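You operate a simulated robot arm through the tools that you are given. There is no shell and no other tool.

You run a simulated robot arm. Do the job below in one go: nothing can be reset, and whatever is moved stays where it is left.

## Task
Put some things from the top of the tool chest away. At the end: the red seal from the top of the tool chest is in the fittings drawer; the hex purple fitting from the top of the tool chest is in the fittings drawer; whatever was shut is shut again. Leave all else as you found it, and nothing knocked over (what rides in a drawer may roll over).

It is judged by the outcome, as a careful person would: the job done as asked, and still so three seconds after it is handed in. It fails if anything else is knocked over, pushed out of place, dropped, spilled or broken. A push-on lid holds only when it is set on centred and level and pressed home; a screw cap is set on level and turned clockwise until tight.

## Robot
A 6-joint arm with a two-finger gripper, fixed in place. Base frame: the origin is at the foot of the arm, x ahead of it, y to its left, z up. Lengths are in m, angles in rad, forces in N, time in s.
Its first joint turns from -2.897 to 2.897 rad. Payload 2.45 kg.
The TCP is the grasp point between the finger pads, 0.02 m short of the fingertips. In the tool frame z runs along the fingers and y along their closing line. The gripper opens to 0.14 m. The gripper's body begins 0.168 m behind the TCP.
Orientation is told as [roll, pitch, yaw] about the base's x, y, z axes, in that order, counted from this pose: with the fingers straight down and closing along the base's y, the tool's x points along the base's -x, its y along +y and its z along -z.

## Interface
- The arm moves only by the tool jog_arm. Its argument "plan" is a list of rows, each a list of 7 numbers: the shift along the base's x, y, z in units of 300 mm (1.0 is 300 mm), then the turn, a rotation vector about the base's x, y, z in units of 60 degrees (1.0 is 60 degrees), then the finger opening in cm, from 0 to 14. In form: [[dx, dy, dz, ax, ay, az, fingers], ...]. A call has 1 to 20 rows; each row is the pose to reach, as a shift and turn from the pose commanded when the call began. A call with a number of a shift or a turn outside -1 to 1 is refused whole. Rows are played at 5 a second. More than 0.05 m and 0.15 rad between two rows, or a gripper value outside its range, and nothing of the call is played. Where a pose cannot be reached the arm comes as near as it can. A force on the tool above 40 N (or 10 N above the force at the start of the call, whichever is more), or a blocked arm, ends the call early, and 0.2 s more pass. Each finger travels about 0.045 m/s and halts on what it meets, pressing with about 32 N; the grip force reading is that of the motor and also rises with nothing between the fingers. The clock runs only during rows and for 0.2 s after the last one: add rows that repeat a pose to give the fingers time. The reply holds the time, the measured pose of the TCP, the force on the tool along the base axes, the opening and the grip force, in the units named above and with some noise, with the torque about the TCP (base axes, N m) and any sound that the robot's microphone picked up.
- Cameras (640 x 400 px; columns grow to the right, rows downward): "scene" is fixed at [0.221, -0.4992, 1.226]; the picture's right is [0.99, -0.10, 0.00], its down [-0.01, -0.09, -1.00] and it looks along [0.10, 0.99, -0.09] (base axes); focal length 348 px, centre (320, 200). "wrist" rides on the gripper at [0.078, 0.011, -0.209] in the tool frame; the picture's right is [-0.14, 0.99, 0.00], its down [-0.92, -0.13, -0.37] and it looks along [-0.36, -0.05, 0.93] (tool axes); focal length 280 px, centre (320, 200). There is no depth. A picture from a camera that has moved, and an enlarged one, comes with that camera's place and axes in the base frame and with its lens.
- get_image(camera): a new picture of that camera. The clock stands still meanwhile.
- zoom(camera, box): a new picture of the part [left, top, right, bottom] of that camera's present view, enlarged. The clock stands still meanwhile.
- hand_in(): hands the job in; it is judged then, once.

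Nothing tells you positions but the pictures and the camera data. Unless the task says otherwise, let go and move clear before handing in.

The tools are called as a command line: name --pt "numbers of a row" for each row, then --argument value for the rest, lists and objects as JSON in quotes. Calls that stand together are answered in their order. jog_arm: Moves the arm, as the interface text tells. Its arguments: {"type":"object","properties":{"plan":{"type":"array"}},"required":["plan"]} The other tools are called the same way: get_image (camera) takes a picture; zoom (camera, box) takes an enlarged picture of a part of a camera's view; hand_in () hands the job in.

At the start:

```text
clock: 0.0
position: [0.6609, 0.484, 1.2222]
ee_rot: [0.0, -0.001, 0.0]
wrist_force: [0.3, -0.2, 0.2]
torque: [-0.01, 0.0, 0.01]
width: 0.14
grip_force: 0.0
```

scene: 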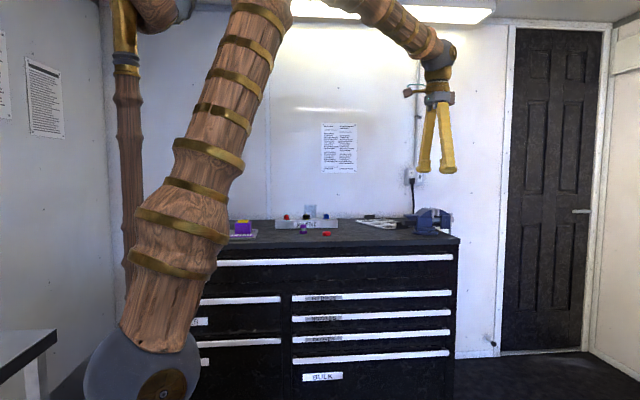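
wrist: 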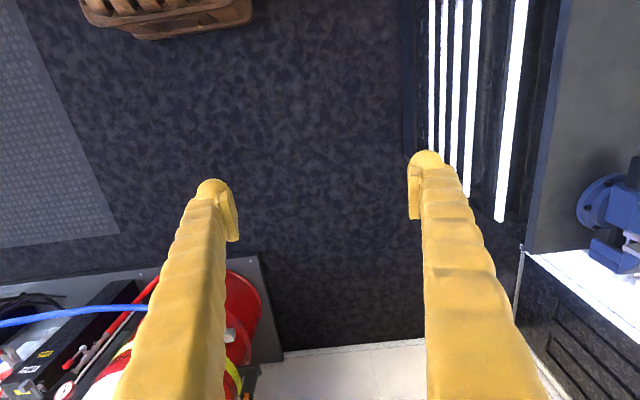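

I see the tool chest ahead of the scene camera (at larger y), with small items on top and drawers labelled; I'll zoom in to read labels and find the items.

zoom --camera "scene" --box '[200, 190, 360, 290]'

zoom --camera "scene" --box '[280, 280, 460, 390]'

zoom --camera "scene" --box '[340, 190, 480, 280]'

zoom --camera "scene" --box '[180, 280, 300, 390]'

zoom --camera "scene" --box '[310, 110, 370, 180]'

```text
4.00 times, centred on (280, 240) of scene
camera zoom: at [0.221, -0.4992, 1.226], right [0.99, -0.1, 0.0], down [-0.01, -0.09, -1.0], along [0.1, 0.99, -0.09], focal length 1394 px, centre (480, 40)
```

zoom: 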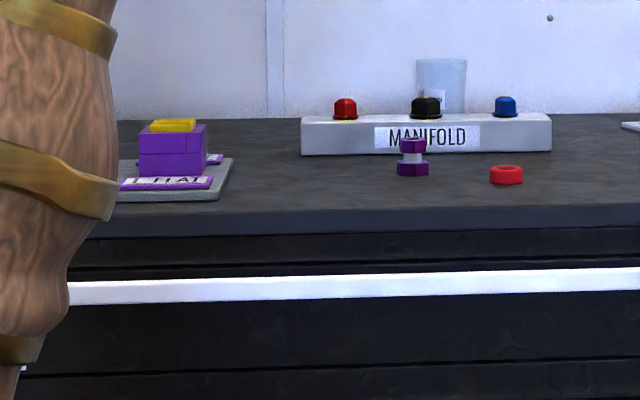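

```text
3.56 times, centred on (370, 335) of scene
camera zoom: at [0.221, -0.4992, 1.226], right [0.99, -0.1, 0.0], down [-0.01, -0.09, -1.0], along [0.1, 0.99, -0.09], focal length 1239 px, centre (142, -280)
```

zoom: 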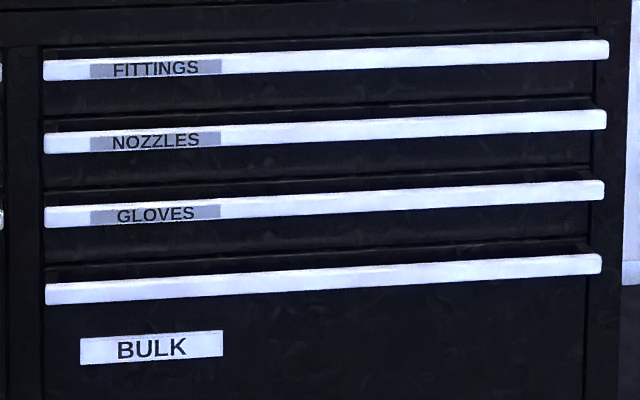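

```text
4.44 times, centred on (410, 235) of scene
camera zoom: at [0.221, -0.4992, 1.226], right [0.99, -0.1, 0.0], down [-0.01, -0.09, -1.0], along [0.1, 0.99, -0.09], focal length 1549 px, centre (-80, 44)
```

zoom: 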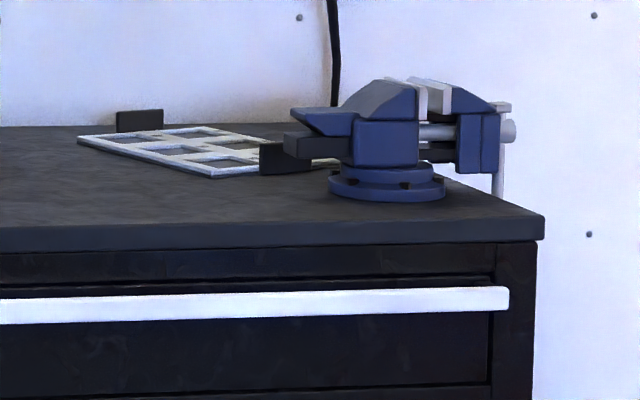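

```text
3.64 times, centred on (240, 335) of scene
camera zoom: at [0.221, -0.4992, 1.226], right [0.99, -0.1, 0.0], down [-0.01, -0.09, -1.0], along [0.1, 0.99, -0.09], focal length 1267 px, centre (611, -291)
```

zoom: 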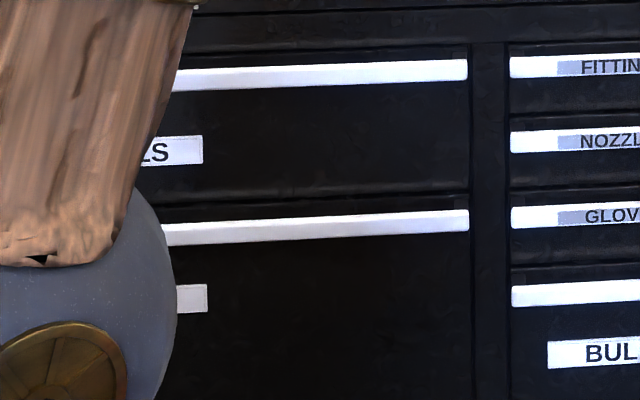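

```text
5.71 times, centred on (340, 145) of scene
camera zoom: at [0.221, -0.4992, 1.226], right [0.99, -0.1, 0.0], down [-0.01, -0.09, -1.0], along [0.1, 0.99, -0.09], focal length 1991 px, centre (206, 514)
```

zoom: 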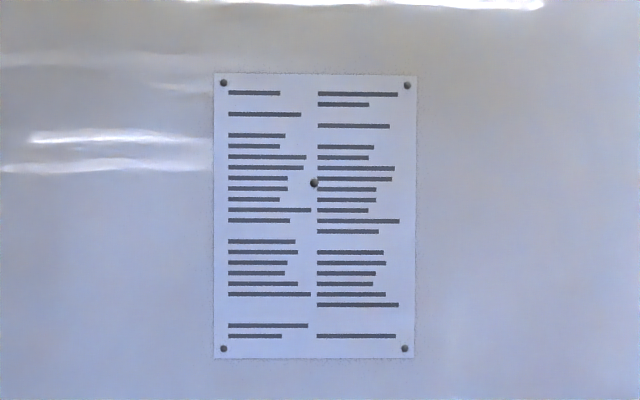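

The Fittings drawer is the topmost in the right-hand column. The purple hex fitting and the red seal lie near the front of the top, before the manifold. I'll turn the wrist camera toward the chest to measure positions.

jog_arm --pt "-0.05 0 0 0 0 0.11 14" --pt "-0.15 0 0 0 0 0.23 14" --pt "-0.25 0 0 0 0 0.35 14" --pt "-0.35 0 0 0 0 0.47 14" --pt "-0.45 0 0 0 0 0.59 14" --pt "-0.55 0 0 0 0 0.71 14" --pt "-0.65 0 0 0 0 0.83 14" --pt "-0.75 0 0 0 0 0.95 14" --pt "-0.8 0 0 0 0 1.0 14"

jog_arm --pt "0 0 0 0 0 0.12 14" --pt "0 0 0 0 0 0.24 14" --pt "0 0 0 0 0 0.36 14" --pt "0 0 0 0 0 0.48 14" --pt "0 0 0 0 0 0.5 14"

get_image --camera "wrist"

get_image --camera "scene"

```text
clock: 2.0
position: [0.4194, 0.4834, 1.2215]
ee_rot: [-0.002, -0.001, 1.048]
wrist_force: [0.0, -0.2, -0.1]
torque: [0.0, 0.01, 0.0]
width: 0.1403
grip_force: 0.0
```

```text
clock: 3.2
position: [0.4187, 0.4838, 1.2222]
ee_rot: [-0.001, -0.001, 1.573]
wrist_force: [-0.4, -0.2, -0.1]
torque: [-0.02, -0.03, -0.02]
width: 0.1403
grip_force: 0.1
```

```text
taken
camera wrist: at [0.4092, 0.4049, 1.4309], right [-0.99, 0.14, 0.0], down [0.13, 0.92, 0.37], along [0.05, 0.37, -0.93], focal length 280 px, centre (320, 200)
```

wrist: 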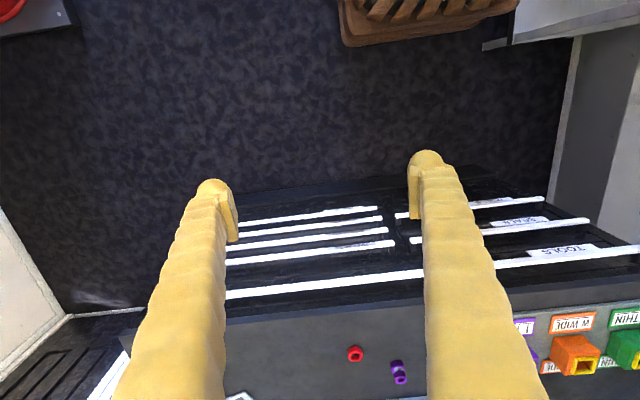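

```text
taken
```

scene: 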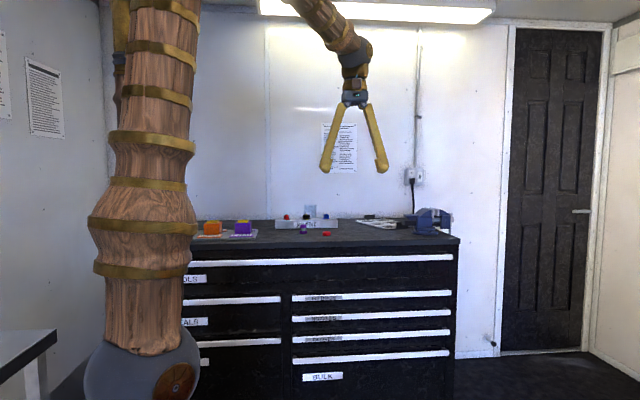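

The seal appears to be near (0.405, 1.01, 0.94) and the fitting near (0.305, 1.07). The Fittings handle is around y 0.85, z 0.71, spanning x 0.25–0.90. I'll zoom in on the handle profile and the top before approaching.

zoom --camera "wrist" --box '[220, 180, 440, 310]'

zoom --camera "wrist" --box '[440, 280, 640, 400]'

zoom --camera "scene" --box '[390, 270, 470, 330]'

zoom --camera "scene" --box '[280, 280, 360, 330]'

```text
2.91 times, centred on (330, 245) of wrist
camera zoom: at [0.4092, 0.4049, 1.4309], right [-0.99, 0.14, 0.0], down [0.13, 0.92, 0.37], along [0.05, 0.37, -0.93], focal length 816 px, centre (291, 69)
```

zoom: 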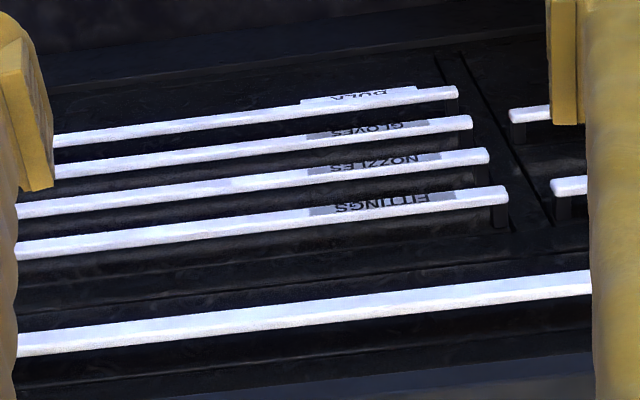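

```text
3.20 times, centred on (540, 340) of wrist
camera zoom: at [0.4092, 0.4049, 1.4309], right [-0.99, 0.14, 0.0], down [0.13, 0.92, 0.37], along [0.05, 0.37, -0.93], focal length 897 px, centre (-384, -248)
```

zoom: 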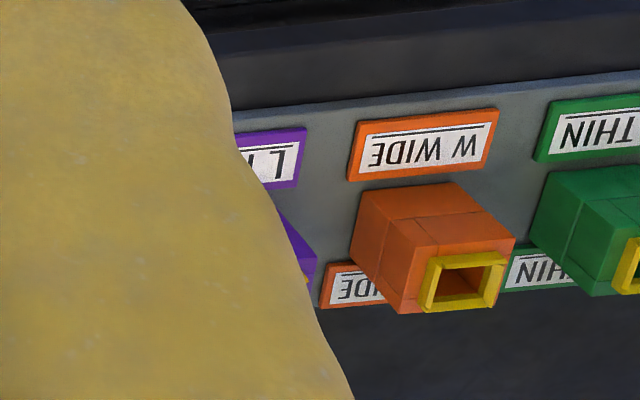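

```text
6.67 times, centred on (430, 300) of scene
camera zoom: at [0.221, -0.4992, 1.226], right [0.99, -0.1, 0.0], down [-0.01, -0.09, -1.0], along [0.1, 0.99, -0.09], focal length 2323 px, centre (-413, -467)
```

zoom: 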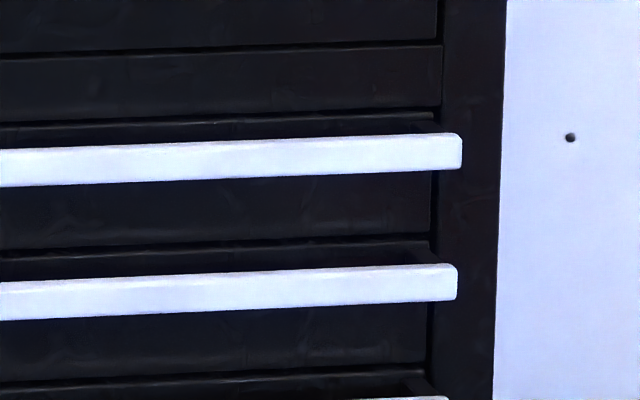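

```text
8.00 times, centred on (320, 305) of scene
camera zoom: at [0.221, -0.4992, 1.226], right [0.99, -0.1, 0.0], down [-0.01, -0.09, -1.0], along [0.1, 0.99, -0.09], focal length 2788 px, centre (320, -640)
```

zoom: 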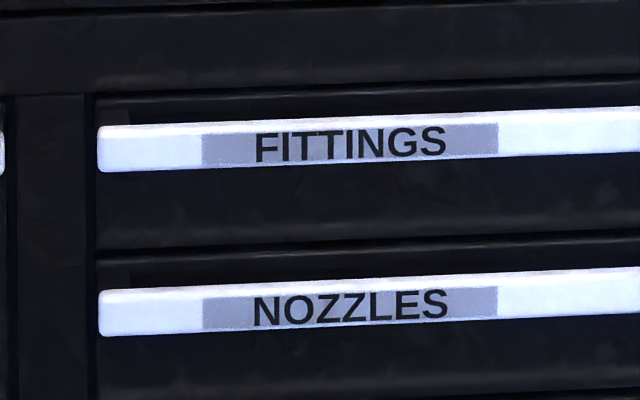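

The handle is a bar standing off the drawer front on end brackets. I'll turn the tool so it points at the chest with the fingers closing vertically, and go down in front of the Fittings handle while staying well clear.

jog_arm --pt "0 0 -0.05 0 0 -0.125 14" --pt "0 0 -0.12 0 0 -0.25 14" --pt "0 0 -0.2 0 0 -0.375 14" --pt "0 0 -0.28 0 0 -0.5 14" --pt "0 0 -0.36 0 0 -0.625 14" --pt "0 0 -0.44 0 0 -0.75 14" --pt "0 0 -0.5 0 0 -0.875 14" --pt "0 0 -0.5 0 0 -1.0 14"

jog_arm --pt "0 0 0 0 0 -0.125 14" --pt "0 0 0 0 0 -0.25 14" --pt "0 0 0 0 0 -0.375 14" --pt "0 0 0 0 0 -0.5 14"

jog_arm --pt "0 0 -0.05 0.125 0 0 12" --pt "0 0 -0.1 0.25 0 0 10" --pt "0 0 -0.15 0.375 0 0 9" --pt "0 0 -0.2 0.5 0 0 8" --pt "0 0 -0.25 0.625 0 0 7" --pt "0 0 -0.3 0.75 0 0 6" --pt "0 0 -0.35 0.875 0 0 6" --pt "0 0 -0.4 1.0 0 0 6"

get_image --camera "wrist"

get_image --camera "scene"

```text
clock: 5.0
position: [0.4202, 0.4827, 1.0709]
ee_rot: [-0.001, -0.003, 0.521]
wrist_force: [0.2, -0.8, 0.2]
torque: [0.0, 0.01, 0.02]
width: 0.1398
grip_force: 0.1
```

```text
clock: 6.0
position: [0.4193, 0.4831, 1.0718]
ee_rot: [0.001, -0.003, -0.002]
wrist_force: [0.0, 0.4, 0.9]
torque: [-0.02, -0.02, -0.02]
width: 0.1399
grip_force: 0.1
```

```text
clock: 7.8
position: [0.4182, 0.482, 0.9527]
ee_rot: [1.049, -0.001, -0.002]
wrist_force: [0.1, 0.0, 0.1]
torque: [0.03, 0.03, 0.0]
width: 0.0603
grip_force: 0.0
```

```text
taken
camera wrist: at [0.3417, 0.306, 1.065], right [0.14, 0.49, 0.86], down [0.92, -0.39, 0.07], along [0.37, 0.78, -0.51], focal length 280 px, centre (320, 200)
```

wrist: 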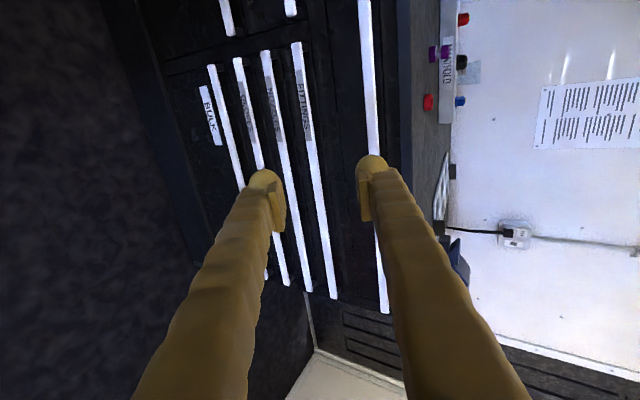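

```text
taken
```

scene: 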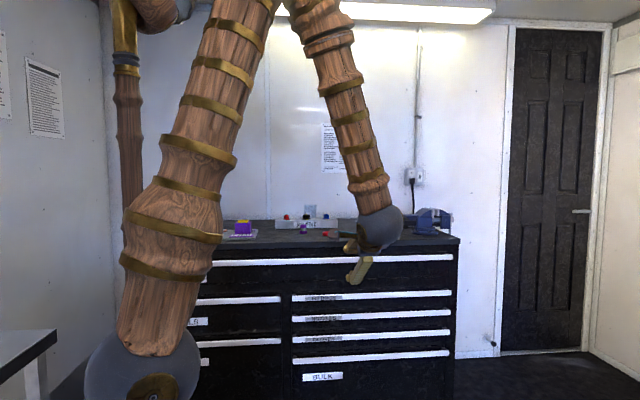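

The chest face is clear ahead. I'm going level with the Fittings handle, tool horizontal, stopping about 15 cm short of it to look at the bar's profile.

jog_arm --pt "0 0 -0.1 0.1 0 0 6" --pt "0 0 -0.2 0.2 0 0 6" --pt "0 0 -0.3 0.3 0 0 6" --pt "0 0 -0.4 0.4 0 0 6" --pt "0 0 -0.5 0.5 0 0 6" --pt "0 0 -0.6 0.5 0 0 6" --pt "0 0 -0.7 0.5 0 0 6" --pt "0 0 -0.8 0.5 0 0 6" --pt "0 0.15 -0.8 0.5 0 0 6" --pt "0 0.3 -0.8 0.5 0 0 6" --pt "0 0.45 -0.8 0.5 0 0 6" --pt "0 0.6 -0.8 0.5 0 0 6"

get_image --camera "wrist"

get_image --camera "scene"

```text
clock: 10.4
position: [0.4167, 0.6644, 0.7112]
ee_rot: [1.571, -0.001, -0.002]
wrist_force: [0.4, -0.4, 0.1]
torque: [0.04, 0.04, 0.04]
width: 0.0601
grip_force: 0.1
out of reach, approached as far as the arm can: row 1, 2, 3, 4, 5, 6
```

```text
taken
camera wrist: at [0.3399, 0.4557, 0.7213], right [0.14, 0.0, 0.99], down [0.92, -0.37, -0.13], along [0.37, 0.93, -0.05], focal length 280 px, centre (320, 200)
```

wrist: 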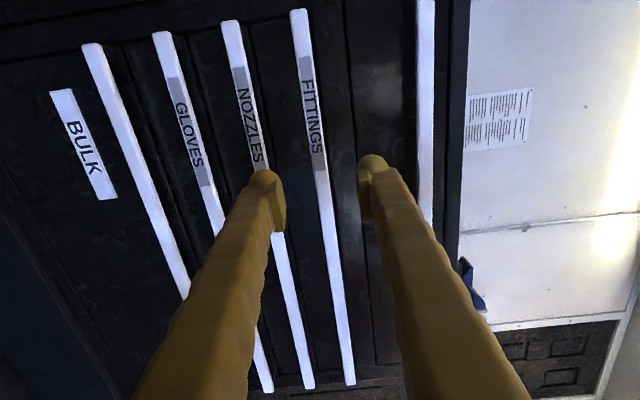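

```text
taken
```

scene: 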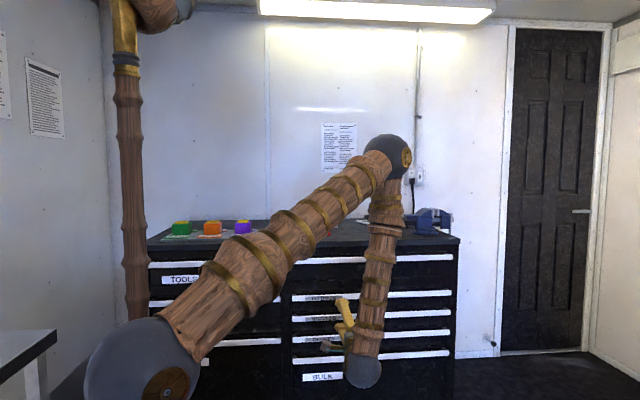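

The fingers are level with the Fittings bar, straddling it from 19 cm away. I'll advance to about 5 cm short and check the bar's standoff.

jog_arm --pt "0 0.12 -0.01 0 0 0 5.5" --pt "0 0.24 -0.017 0 0 0 5.5" --pt "0 0.36 -0.017 0 0 0 5.5" --pt "0 0.453 -0.017 0 0 0 5.5"

get_image --camera "wrist"

zoom --camera "wrist" --box '[240, 0, 400, 100]'

zoom --camera "wrist" --box '[240, 100, 400, 200]'

zoom --camera "scene" --box '[280, 270, 400, 350]'

```text
clock: 11.4
position: [0.4217, 0.7986, 0.7068]
ee_rot: [1.57, -0.001, -0.002]
wrist_force: [0.0, 0.0, -0.3]
torque: [-0.01, -0.01, 0.02]
width: 0.0551
grip_force: 0.0
```

```text
taken
camera wrist: at [0.3426, 0.5902, 0.717], right [0.14, 0.0, 0.99], down [0.92, -0.37, -0.13], along [0.37, 0.93, -0.05], focal length 280 px, centre (320, 200)
```

wrist: 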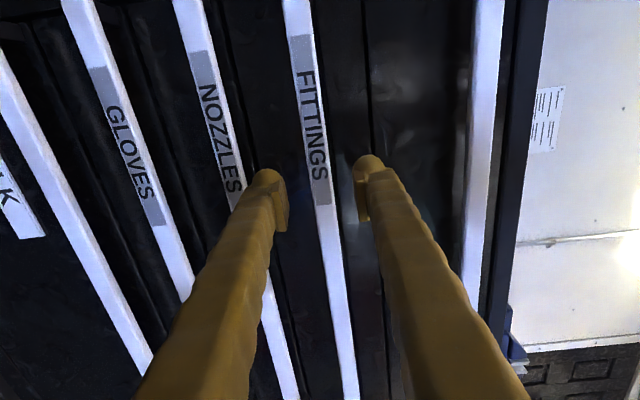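

```text
4.00 times, centred on (320, 50) of wrist
camera zoom: at [0.3426, 0.5902, 0.717], right [0.14, 0.0, 0.99], down [0.92, -0.37, -0.13], along [0.37, 0.93, -0.05], focal length 1122 px, centre (320, 800)
```

zoom: 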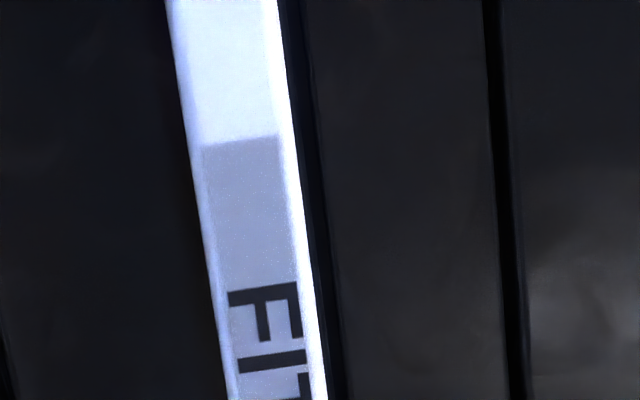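

```text
4.00 times, centred on (320, 150) of wrist
camera zoom: at [0.3426, 0.5902, 0.717], right [0.14, 0.0, 0.99], down [0.92, -0.37, -0.13], along [0.37, 0.93, -0.05], focal length 1122 px, centre (320, 400)
```

zoom: 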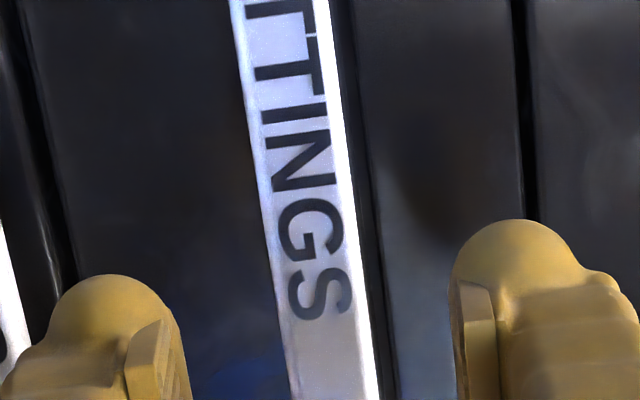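

```text
5.00 times, centred on (340, 310) of scene
camera zoom: at [0.221, -0.4992, 1.226], right [0.99, -0.1, 0.0], down [-0.01, -0.09, -1.0], along [0.1, 0.99, -0.09], focal length 1742 px, centre (220, -350)
```

zoom: 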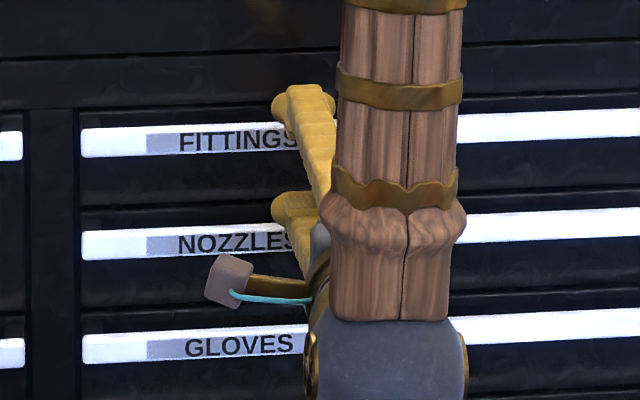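

The bar seems to be at y≈0.86, z≈0.705, about 2 cm tall. I'll advance slowly with the force check, then close on it.

jog_arm --pt "0 0.04 -0.005 0 0 0 5" --pt "0 0.08 -0.005 0 0 0 5" --pt "0 0.12 -0.005 0 0 0 5" --pt "0 0.16 -0.005 0 0 0 5" --pt "0 0.185 -0.005 0 0 0 5"

get_image --camera "wrist"

zoom --camera "wrist" --box '[220, 120, 420, 245]'

```text
clock: 12.6
position: [0.4203, 0.8542, 0.7045]
ee_rot: [1.572, 0.0, -0.002]
wrist_force: [0.5, 0.2, -0.8]
torque: [0.04, -0.02, 0.05]
width: 0.0499
grip_force: 0.1
```

```text
taken
camera wrist: at [0.3422, 0.6447, 0.7154], right [0.14, 0.0, 0.99], down [0.92, -0.37, -0.13], along [0.37, 0.93, -0.05], focal length 280 px, centre (320, 200)
```

wrist: 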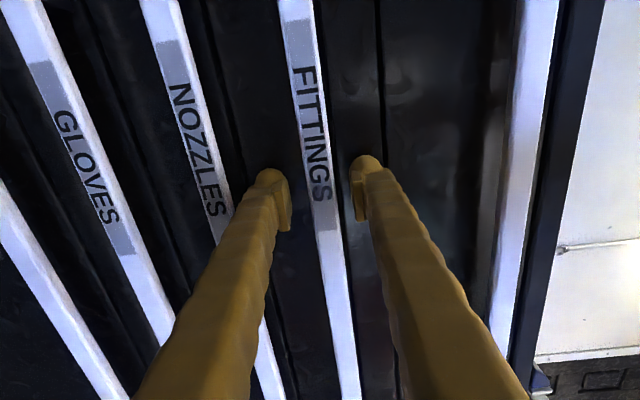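

```text
3.20 times, centred on (320, 182) of wrist
camera zoom: at [0.3422, 0.6447, 0.7154], right [0.14, 0.0, 0.99], down [0.92, -0.37, -0.13], along [0.37, 0.93, -0.05], focal length 897 px, centre (320, 256)
```

zoom: 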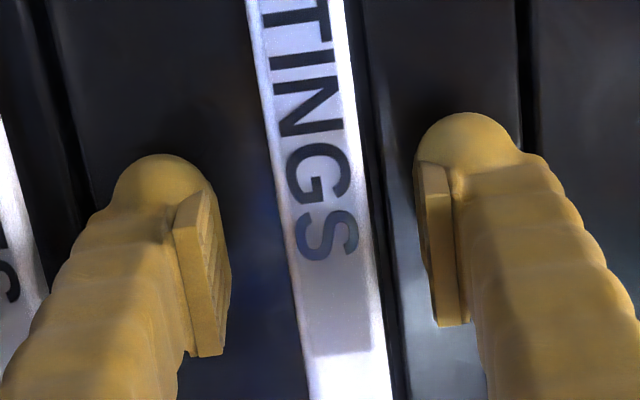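

No contact yet. I'll close the fingers here and see whether they catch the bar.

jog_arm --pt "0 0 0 0 0 0 3" --pt "0 0 0 0 0 0 1.5" --pt "0 0 0 0 0 0 1.5" --pt "0 0 0 0 0 0 1.5"

zoom --camera "wrist" --box '[220, 120, 420, 245]'

```text
clock: 13.6
position: [0.419, 0.8536, 0.7055]
ee_rot: [1.571, 0.0, -0.001]
wrist_force: [0.0, 2.4, 12.6]
torque: [0.07, 0.03, 0.05]
width: 0.0239
grip_force: 6.4
```

```text
3.20 times, centred on (320, 182) of wrist
camera zoom: at [0.3423, 0.6448, 0.7158], right [0.14, 0.0, 0.99], down [0.92, -0.37, -0.13], along [0.37, 0.93, -0.05], focal length 897 px, centre (320, 256)
```

zoom: 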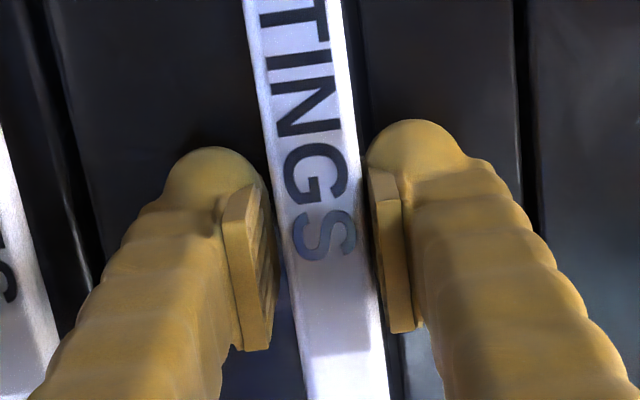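

The upper finger is touching first, so the bar sits slightly below the grip centre. I'll lower a few millimetres and keep closing.

jog_arm --pt "0 0 -0.007 0 0 0 1.0" --pt "0 0 -0.013 0 0 0 0.5" --pt "0 0 -0.013 0 0 0 0.5" --pt "0 0 -0.013 0 0 0 0.5"

zoom --camera "wrist" --box '[220, 120, 420, 245]'

```text
clock: 14.6
position: [0.4198, 0.8556, 0.7027]
ee_rot: [1.571, -0.002, -0.003]
wrist_force: [1.9, 4.5, 36.0]
torque: [0.2, 0.03, 0.04]
width: 0.0287
grip_force: 17.7
```

```text
3.20 times, centred on (320, 182) of wrist
camera zoom: at [0.3424, 0.6451, 0.7126], right [0.14, 0.0, 0.99], down [0.92, -0.37, -0.13], along [0.37, 0.93, -0.05], focal length 897 px, centre (320, 256)
```

zoom: 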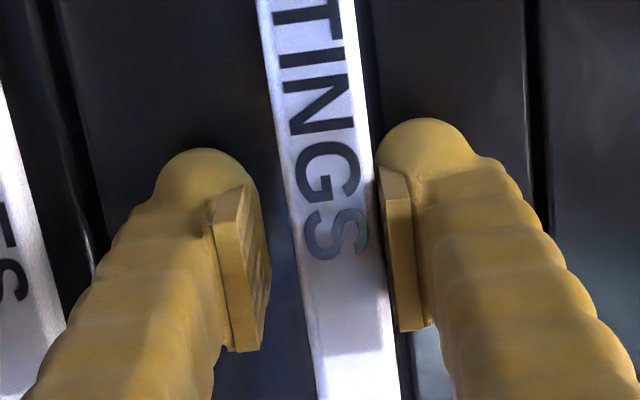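

I misread that: the bar sits above the grip centre, so I need to raise instead. I'll come up about 6 mm while closing gently.

jog_arm --pt "0 0 0.008 0 0 0 2.4" --pt "0 0 0.016 0 0 0 2.0" --pt "0 0 0.02 0 0 0 1.6" --pt "0 0 0.02 0 0 0 1.0" --pt "0 0 0.02 0 0 0 1.0"

zoom --camera "wrist" --box '[220, 120, 420, 245]'

```text
clock: 15.8
position: [0.4195, 0.8538, 0.7062]
ee_rot: [1.571, 0.0, 0.002]
wrist_force: [-5.7, 1.2, 9.3]
torque: [0.02, -0.02, -0.01]
width: 0.0204
grip_force: 38.7
```

```text
3.20 times, centred on (320, 182) of wrist
camera zoom: at [0.3417, 0.6444, 0.7173], right [0.14, 0.0, 0.99], down [0.92, -0.37, -0.13], along [0.37, 0.93, -0.05], focal length 897 px, centre (320, 256)
```

zoom: 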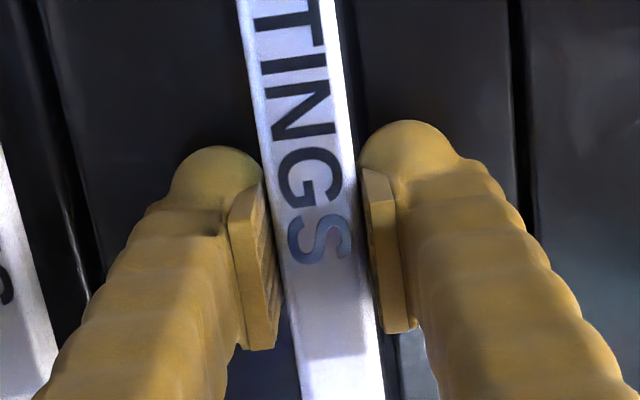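

The grip is firm at 20 mm. I'll pull the drawer out slowly.

jog_arm --pt "0 -0.03 0 0 0 0 1.0" --pt "0 -0.08 0 0 0 0 1.0" --pt "0 -0.14 0 0 0 0 1.0" --pt "0 -0.2 0 0 0 0 1.0" --pt "0 -0.26 0 0 0 0 1.0" --pt "0 -0.32 0 0 0 0 1.0"

get_image --camera "wrist"

get_image --camera "scene"

```text
clock: 17.2
position: [0.4196, 0.7591, 0.7075]
ee_rot: [1.57, -0.001, -0.002]
wrist_force: [-2.1, 0.2, 1.3]
torque: [-0.04, 0.82, -0.42]
width: 0.0176
grip_force: 43.3
```

```text
taken
camera wrist: at [0.342, 0.5489, 0.7174], right [0.14, 0.0, 0.99], down [0.92, -0.37, -0.13], along [0.37, 0.93, -0.05], focal length 280 px, centre (320, 200)
```

wrist: 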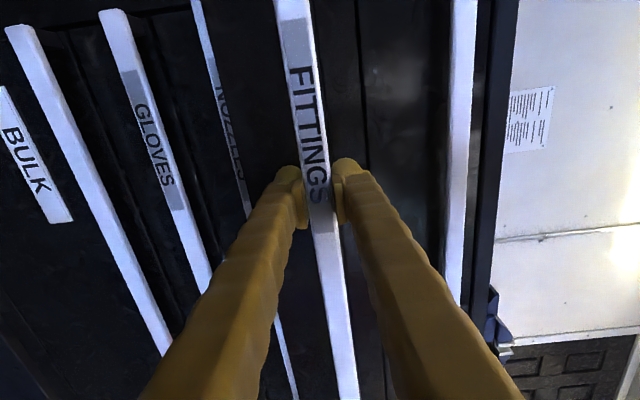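

```text
taken
```

scene: 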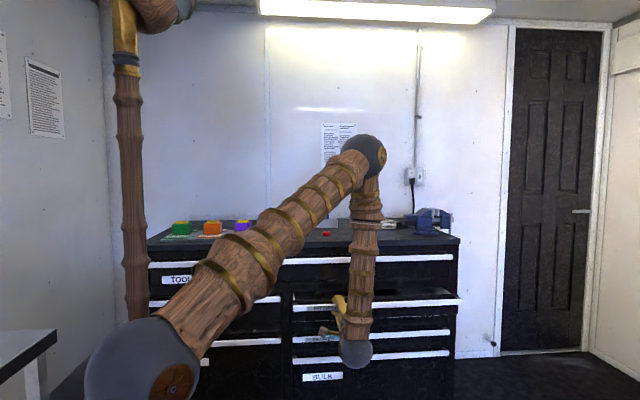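

The Fittings drawer is sliding out with the bar. I'll continue another ~19 cm.

jog_arm --pt "0 -0.06 0 0 0 0 1.0" --pt "0 -0.13 0 0 0 0 1.0" --pt "0 -0.2 0 0 0 0 1.0" --pt "0 -0.27 0 0 0 0 1.0" --pt "0 -0.34 0 0 0 0 1.0" --pt "0 -0.41 0 0 0 0 1.0" --pt "0 -0.48 0 0 0 0 1.0" --pt "0 -0.55 0 0 0 0 1.0" --pt "0 -0.62 0 0 0 0 1.0"

get_image --camera "wrist"

get_image --camera "scene"

```text
clock: 19.2
position: [0.4199, 0.5719, 0.7067]
ee_rot: [1.574, 0.0, -0.002]
wrist_force: [23.1, -1.7, 10.6]
torque: [-0.04, 0.71, -0.84]
width: 0.0177
grip_force: 43.1
```

```text
taken
camera wrist: at [0.3415, 0.3622, 0.7172], right [0.14, 0.0, 0.99], down [0.92, -0.37, -0.13], along [0.37, 0.93, -0.05], focal length 280 px, centre (320, 200)
```

wrist: 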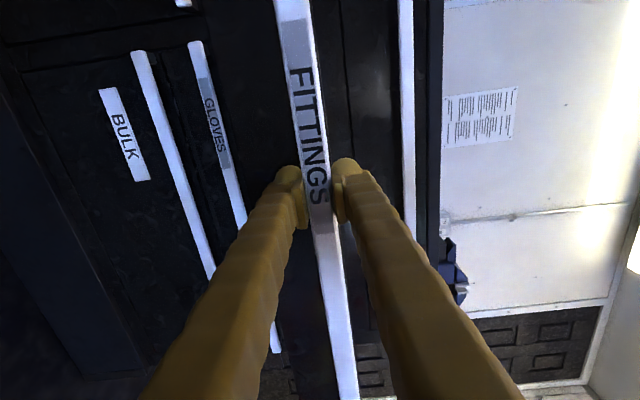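

```text
taken
```

scene: 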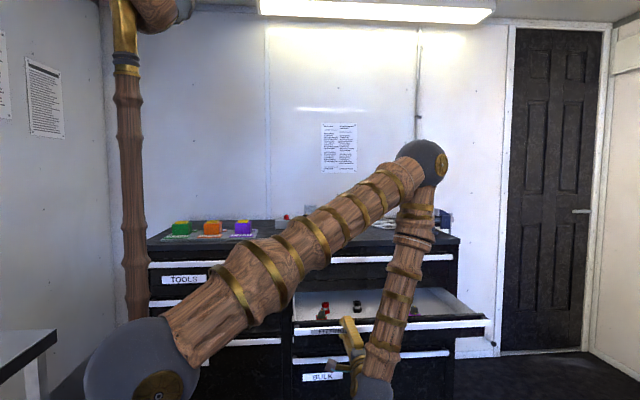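

The drawer is open about 28 cm. I'll let go, back straight off, then rise clear with the tool tilting down so I can see into the drawer.

jog_arm --pt "0 0 0 0 0 0 3" --pt "0 0 0 0 0 0 5" --pt "0 0 0 0 0 0 5" --pt "0 -0.05 0 0 0 0 5" --pt "0 -0.1 0 0 0 0 5" --pt "0 -0.17 0 0 0 0 5" --pt "0.08 -0.24 0 0 0 0 5" --pt "0.16 -0.26 0 0 0 0 5"

jog_arm --pt "0.03 -0.03 0.1 -0.12 0 0 5" --pt "0.06 -0.06 0.2 -0.24 0 0 5" --pt "0.06 -0.06 0.33 -0.36 0 0 5" --pt "0.06 -0.06 0.46 -0.48 0 0 5" --pt "0.06 -0.06 0.59 -0.6 0 0 5" --pt "0.06 -0.06 0.72 -0.72 0 0 5" --pt "0.06 -0.06 0.85 -0.84 0 0 5" --pt "0.0 0 0.95 -0.96 0 0 5"

get_image --camera "wrist"

get_image --camera "scene"

```text
clock: 21.0
position: [0.4683, 0.4947, 0.7083]
ee_rot: [1.572, -0.001, -0.002]
wrist_force: [-0.8, 0.2, -0.4]
torque: [0.01, -0.02, 0.02]
width: 0.05
grip_force: 0.0
```

```text
clock: 22.8
position: [0.4679, 0.4953, 0.9932]
ee_rot: [0.566, -0.003, 0.001]
wrist_force: [0.0, -0.3, 0.9]
torque: [0.0, -0.01, 0.0]
width: 0.05
grip_force: 0.1
```

```text
taken
camera wrist: at [0.3904, 0.3917, 1.1738], right [0.14, 0.84, 0.53], down [0.92, -0.31, 0.25], along [0.37, 0.46, -0.81], focal length 280 px, centre (320, 200)
```

wrist: 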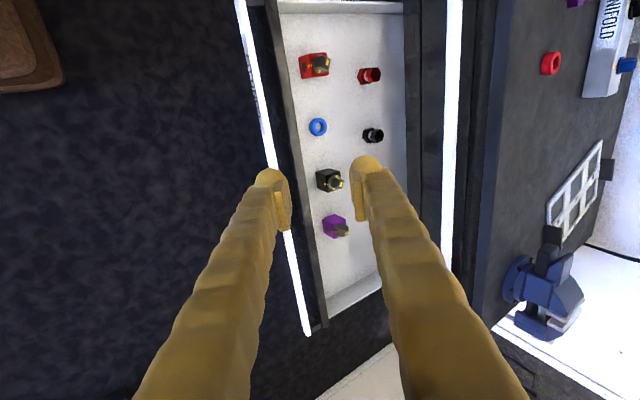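

```text
taken
```

scene: 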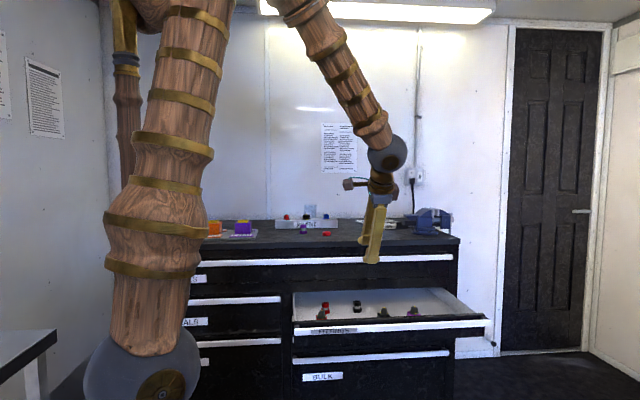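

The drawer is open with six items in it and free room. I'll zoom in on the drawer, and on the items on top, to measure them.

zoom --camera "scene" --box '[285, 280, 495, 350]'

zoom --camera "wrist" --box '[260, 0, 460, 125]'

zoom --camera "wrist" --box '[520, 0, 640, 110]'

zoom --camera "scene" --box '[260, 195, 350, 250]'

zoom --camera "wrist" --box '[280, 100, 440, 350]'

```text
3.05 times, centred on (390, 315) of scene
camera zoom: at [0.221, -0.4992, 1.226], right [0.99, -0.1, 0.0], down [-0.01, -0.09, -1.0], along [0.1, 0.99, -0.09], focal length 1062 px, centre (107, -150)
```

zoom: 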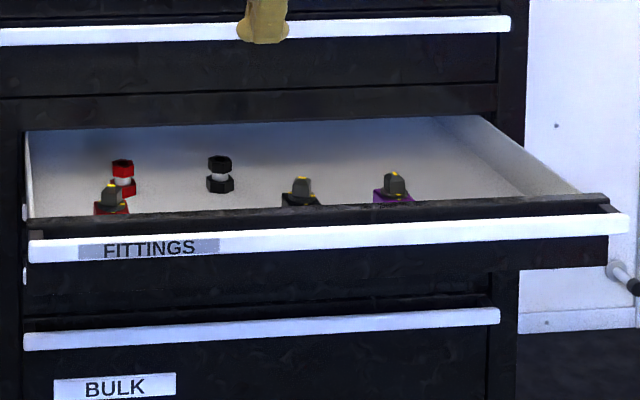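

```text
3.20 times, centred on (360, 62) of wrist
camera zoom: at [0.3904, 0.3917, 1.1738], right [0.14, 0.84, 0.53], down [0.92, -0.31, 0.25], along [0.37, 0.46, -0.81], focal length 897 px, centre (192, 640)
```

zoom: 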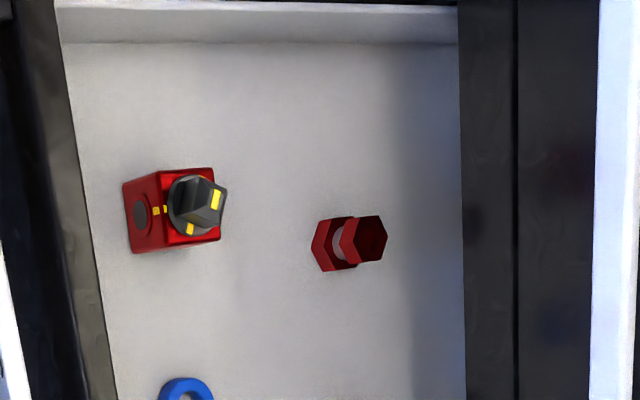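

```text
3.64 times, centred on (580, 55) of wrist
camera zoom: at [0.3904, 0.3917, 1.1738], right [0.14, 0.84, 0.53], down [0.92, -0.31, 0.25], along [0.37, 0.46, -0.81], focal length 1020 px, centre (-626, 727)
```

zoom: 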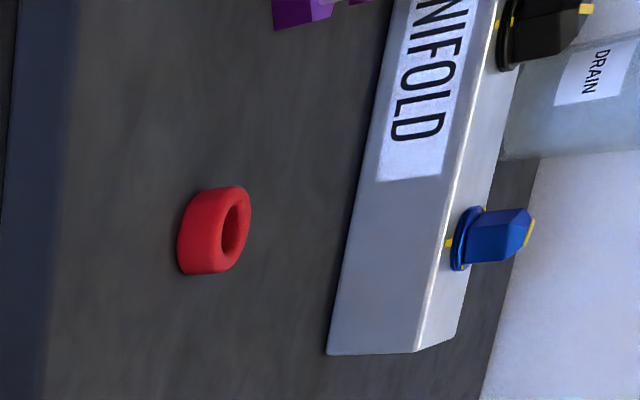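

```text
7.11 times, centred on (305, 222) of scene
camera zoom: at [0.221, -0.4992, 1.226], right [0.99, -0.1, 0.0], down [-0.01, -0.09, -1.0], along [0.1, 0.99, -0.09], focal length 2478 px, centre (427, 40)
```

zoom: 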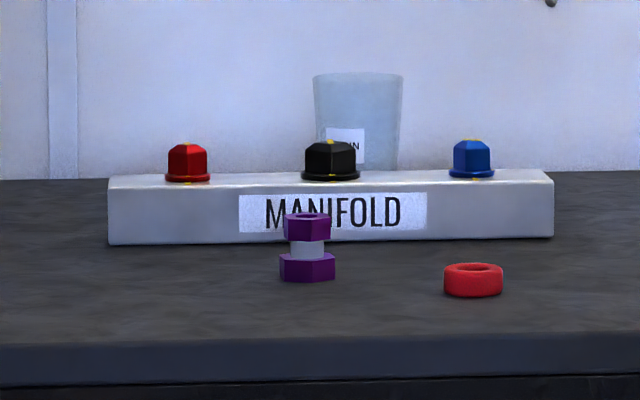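

```text
1.60 times, centred on (360, 225) of wrist
camera zoom: at [0.3904, 0.3917, 1.1738], right [0.14, 0.84, 0.53], down [0.92, -0.31, 0.25], along [0.37, 0.46, -0.81], focal length 449 px, centre (256, 160)
```

zoom: 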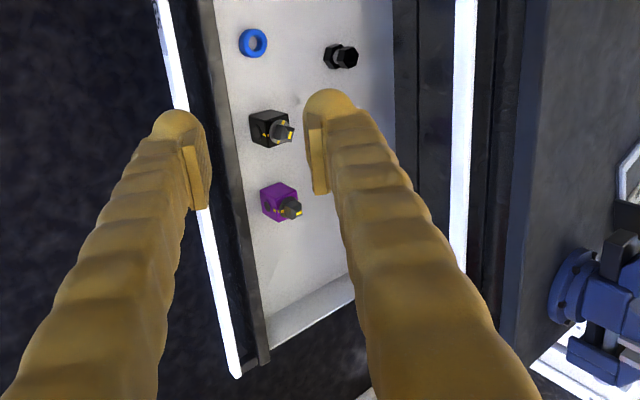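

The seal is at about (0.405, 1.010), with its mid-height around z 0.937. The fitting is at about (0.303, 1.07), standing on the top at z≈0.93. I'll rise, turn the tool radially outward (yaw 70°) and tilt it 40° to extend the reach.

jog_arm --pt "0 0 0.125 -0.135 0 0 6" --pt "0 0 0.25 -0.27 0 0 6" --pt "0 0 0.375 -0.405 0 0 6" --pt "0 0 0.5 -0.54 0 0 6"

jog_arm --pt "-0.04 0.1 0 0 0 0.125 6" --pt "-0.08 0.21 0 0 0 0.25 6" --pt "-0.12 0.32 0 0 0 0.375 6" --pt "-0.16 0.43 0 0 0 0.5 6" --pt "-0.2 0.54 0 0 0 0.625 6" --pt "-0.24 0.65 0 0 0 0.75 6" --pt "-0.28 0.76 0 0 0 0.875 6" --pt "-0.32 0.85 0 0 0 1.0 6"

jog_arm --pt "0 0 0 0 0 0.09 6" --pt "0 0 0 0 0 0.167 6"

jog_arm --pt "0 0 0 0.1253 -0.0456 0 6" --pt "0 0 0 0.2506 -0.0912 0 6" --pt "0 0 0 0.3759 -0.1368 0 6" --pt "0 0 0 0.5012 -0.1824 0 6" --pt "0 0 0 0.6265 -0.228 0 6"

get_image --camera "wrist"

get_image --camera "scene"

```text
clock: 23.8
position: [0.469, 0.4944, 1.1414]
ee_rot: [-0.003, -0.003, -0.001]
wrist_force: [0.2, -0.6, -0.2]
torque: [0.02, 0.01, 0.04]
width: 0.0603
grip_force: 0.0
```

```text
clock: 25.6
position: [0.3701, 0.749, 1.143]
ee_rot: [-0.001, -0.002, 1.05]
wrist_force: [0.2, 0.2, -0.8]
torque: [0.03, 0.04, 0.02]
width: 0.0601
grip_force: 0.1
```

```text
clock: 26.2
position: [0.3703, 0.7489, 1.1417]
ee_rot: [0.001, -0.002, 1.225]
wrist_force: [-0.4, 0.2, 0.4]
torque: [-0.03, -0.02, 0.03]
width: 0.0606
grip_force: 0.0
```

```text
clock: 27.2
position: [0.3988, 0.7628, 1.0038]
ee_rot: [0.019, -0.357, 1.193]
wrist_force: [-0.2, 0.3, 0.3]
torque: [0.05, -0.02, 0.02]
width: 0.0601
grip_force: 0.0
stopped in row 4: the arm was blocked; the commanded pose is now the measured one
```

```text
taken
camera wrist: at [0.3383, 0.6278, 1.1724], right [-0.88, 0.48, 0.07], down [0.4, 0.63, 0.66], along [0.28, 0.61, -0.74], focal length 280 px, centre (320, 200)
```

wrist: 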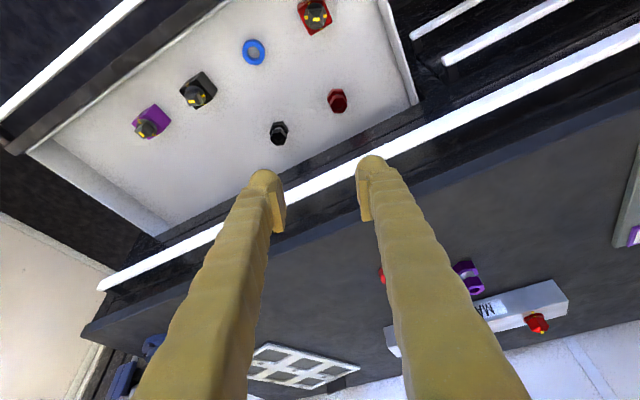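

```text
taken
```

scene: 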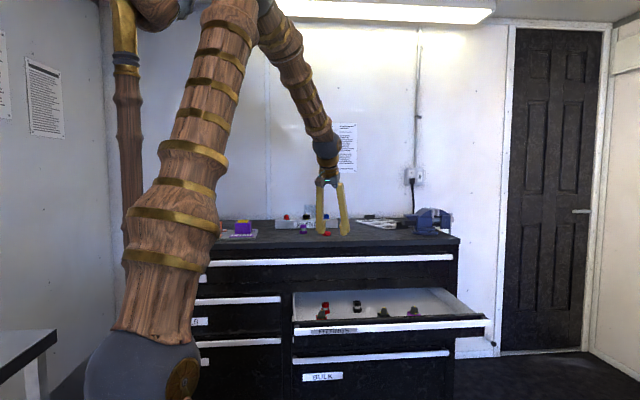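

The tilt was interrupted: the arm was blocked and sagged to z≈1.0, with nothing touched and no force on the tool. I'll first raise it straight up and check it follows.

jog_arm --pt "0 0 0 0 0 0 6" --pt "0 0 0.08 0 0 0 6" --pt "0 0 0.16 0 0 0 6" --pt "0 0 0.25 0 0 0 6"

get_image --camera "scene"

```text
clock: 28.4
position: [0.4134, 0.7598, 1.0494]
ee_rot: [0.022, -0.322, 1.173]
wrist_force: [-1.0, 0.0, 0.3]
torque: [0.0, 0.03, 0.03]
width: 0.0598
grip_force: 0.1
stopped in row 4: the arm was blocked; the commanded pose is now the measured one
```

```text
taken
```

scene: 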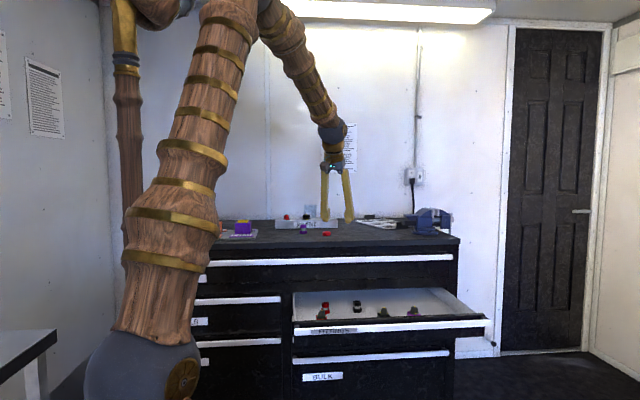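

Still impeded while rising. I'll hold still and take the wrist view to see whether anything is touching before trying smaller moves.

jog_arm --pt "0 0 0 0 0 0 6" --pt "0 0 0 0 0 0 6"

jog_arm --pt "0 -0.03 0 0 0 0 6" --pt "0 -0.06 0 0 0 0 6" --pt "0 -0.09 0 0 0 0 6"

get_image --camera "wrist"

zoom --camera "scene" --box '[100, 0, 400, 190]'

```text
clock: 29.0
position: [0.4132, 0.7589, 1.05]
ee_rot: [0.023, -0.323, 1.175]
wrist_force: [1.6, 1.0, 0.2]
torque: [-0.01, 0.0, 0.02]
width: 0.0601
grip_force: 0.1
```

```text
clock: 29.8
position: [0.417, 0.7302, 1.0405]
ee_rot: [0.024, -0.313, 1.168]
wrist_force: [0.0, -0.1, -0.7]
torque: [-0.01, 0.0, 0.03]
width: 0.06
grip_force: 0.0
```

```text
taken
camera wrist: at [0.3583, 0.6056, 1.216], right [-0.86, 0.5, 0.07], down [0.43, 0.65, 0.63], along [0.27, 0.57, -0.77], focal length 280 px, centre (320, 200)
```

wrist: 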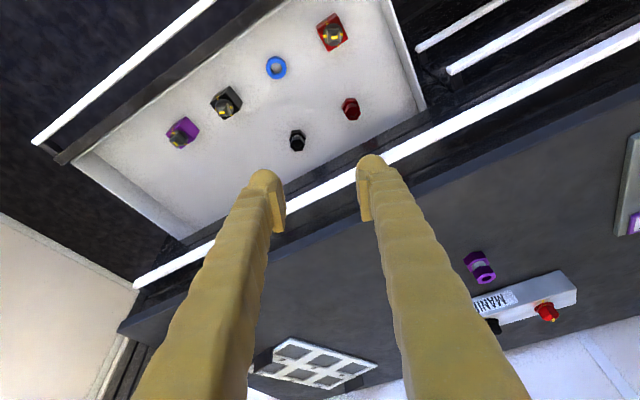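

```text
2.11 times, centred on (250, 95) of scene
camera zoom: at [0.221, -0.4992, 1.226], right [0.99, -0.1, 0.0], down [-0.01, -0.09, -1.0], along [0.1, 0.99, -0.09], focal length 734 px, centre (467, 421)
```

zoom: 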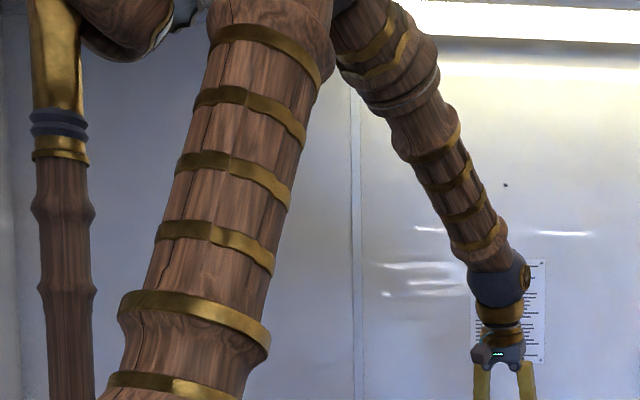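

The deviation matches the shoulder being stopped from leaning back any further, which points to something behind or above the elbow. Moving outward leans the arm forward and should free it, so I'll go outward first and tilt afterwards.

jog_arm --pt "0 0.08 0 0 0 0 6" --pt "0 0.18 0.0 0 0 0 6" --pt "0 0.28 0.02 0 0 0 6" --pt "0 0.38 0.04 0 0 0 6" --pt "0 0.48 0.06 0 0 0 6"

get_image --camera "scene"

get_image --camera "wrist"

```text
clock: 31.0
position: [0.4096, 0.8797, 1.0741]
ee_rot: [0.022, -0.329, 1.177]
wrist_force: [-0.6, 0.8, -0.3]
torque: [-0.01, 0.04, 0.03]
width: 0.0601
grip_force: 0.0
```

```text
taken
```

scene: 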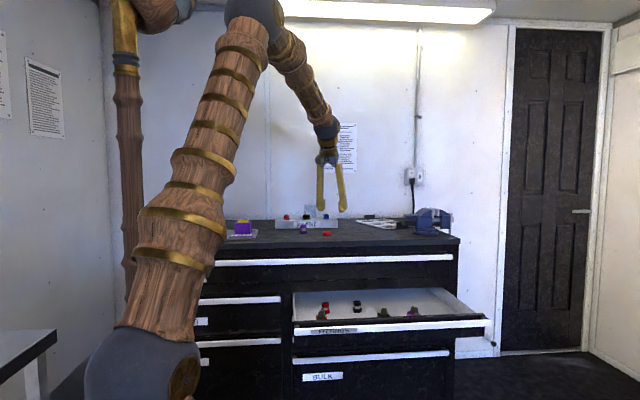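

```text
taken
camera wrist: at [0.3508, 0.7499, 1.2459], right [-0.87, 0.49, 0.07], down [0.42, 0.64, 0.64], along [0.28, 0.59, -0.76], focal length 280 px, centre (320, 200)
```

wrist: 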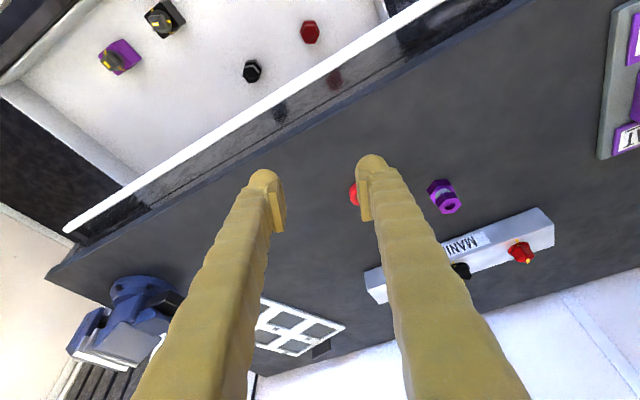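

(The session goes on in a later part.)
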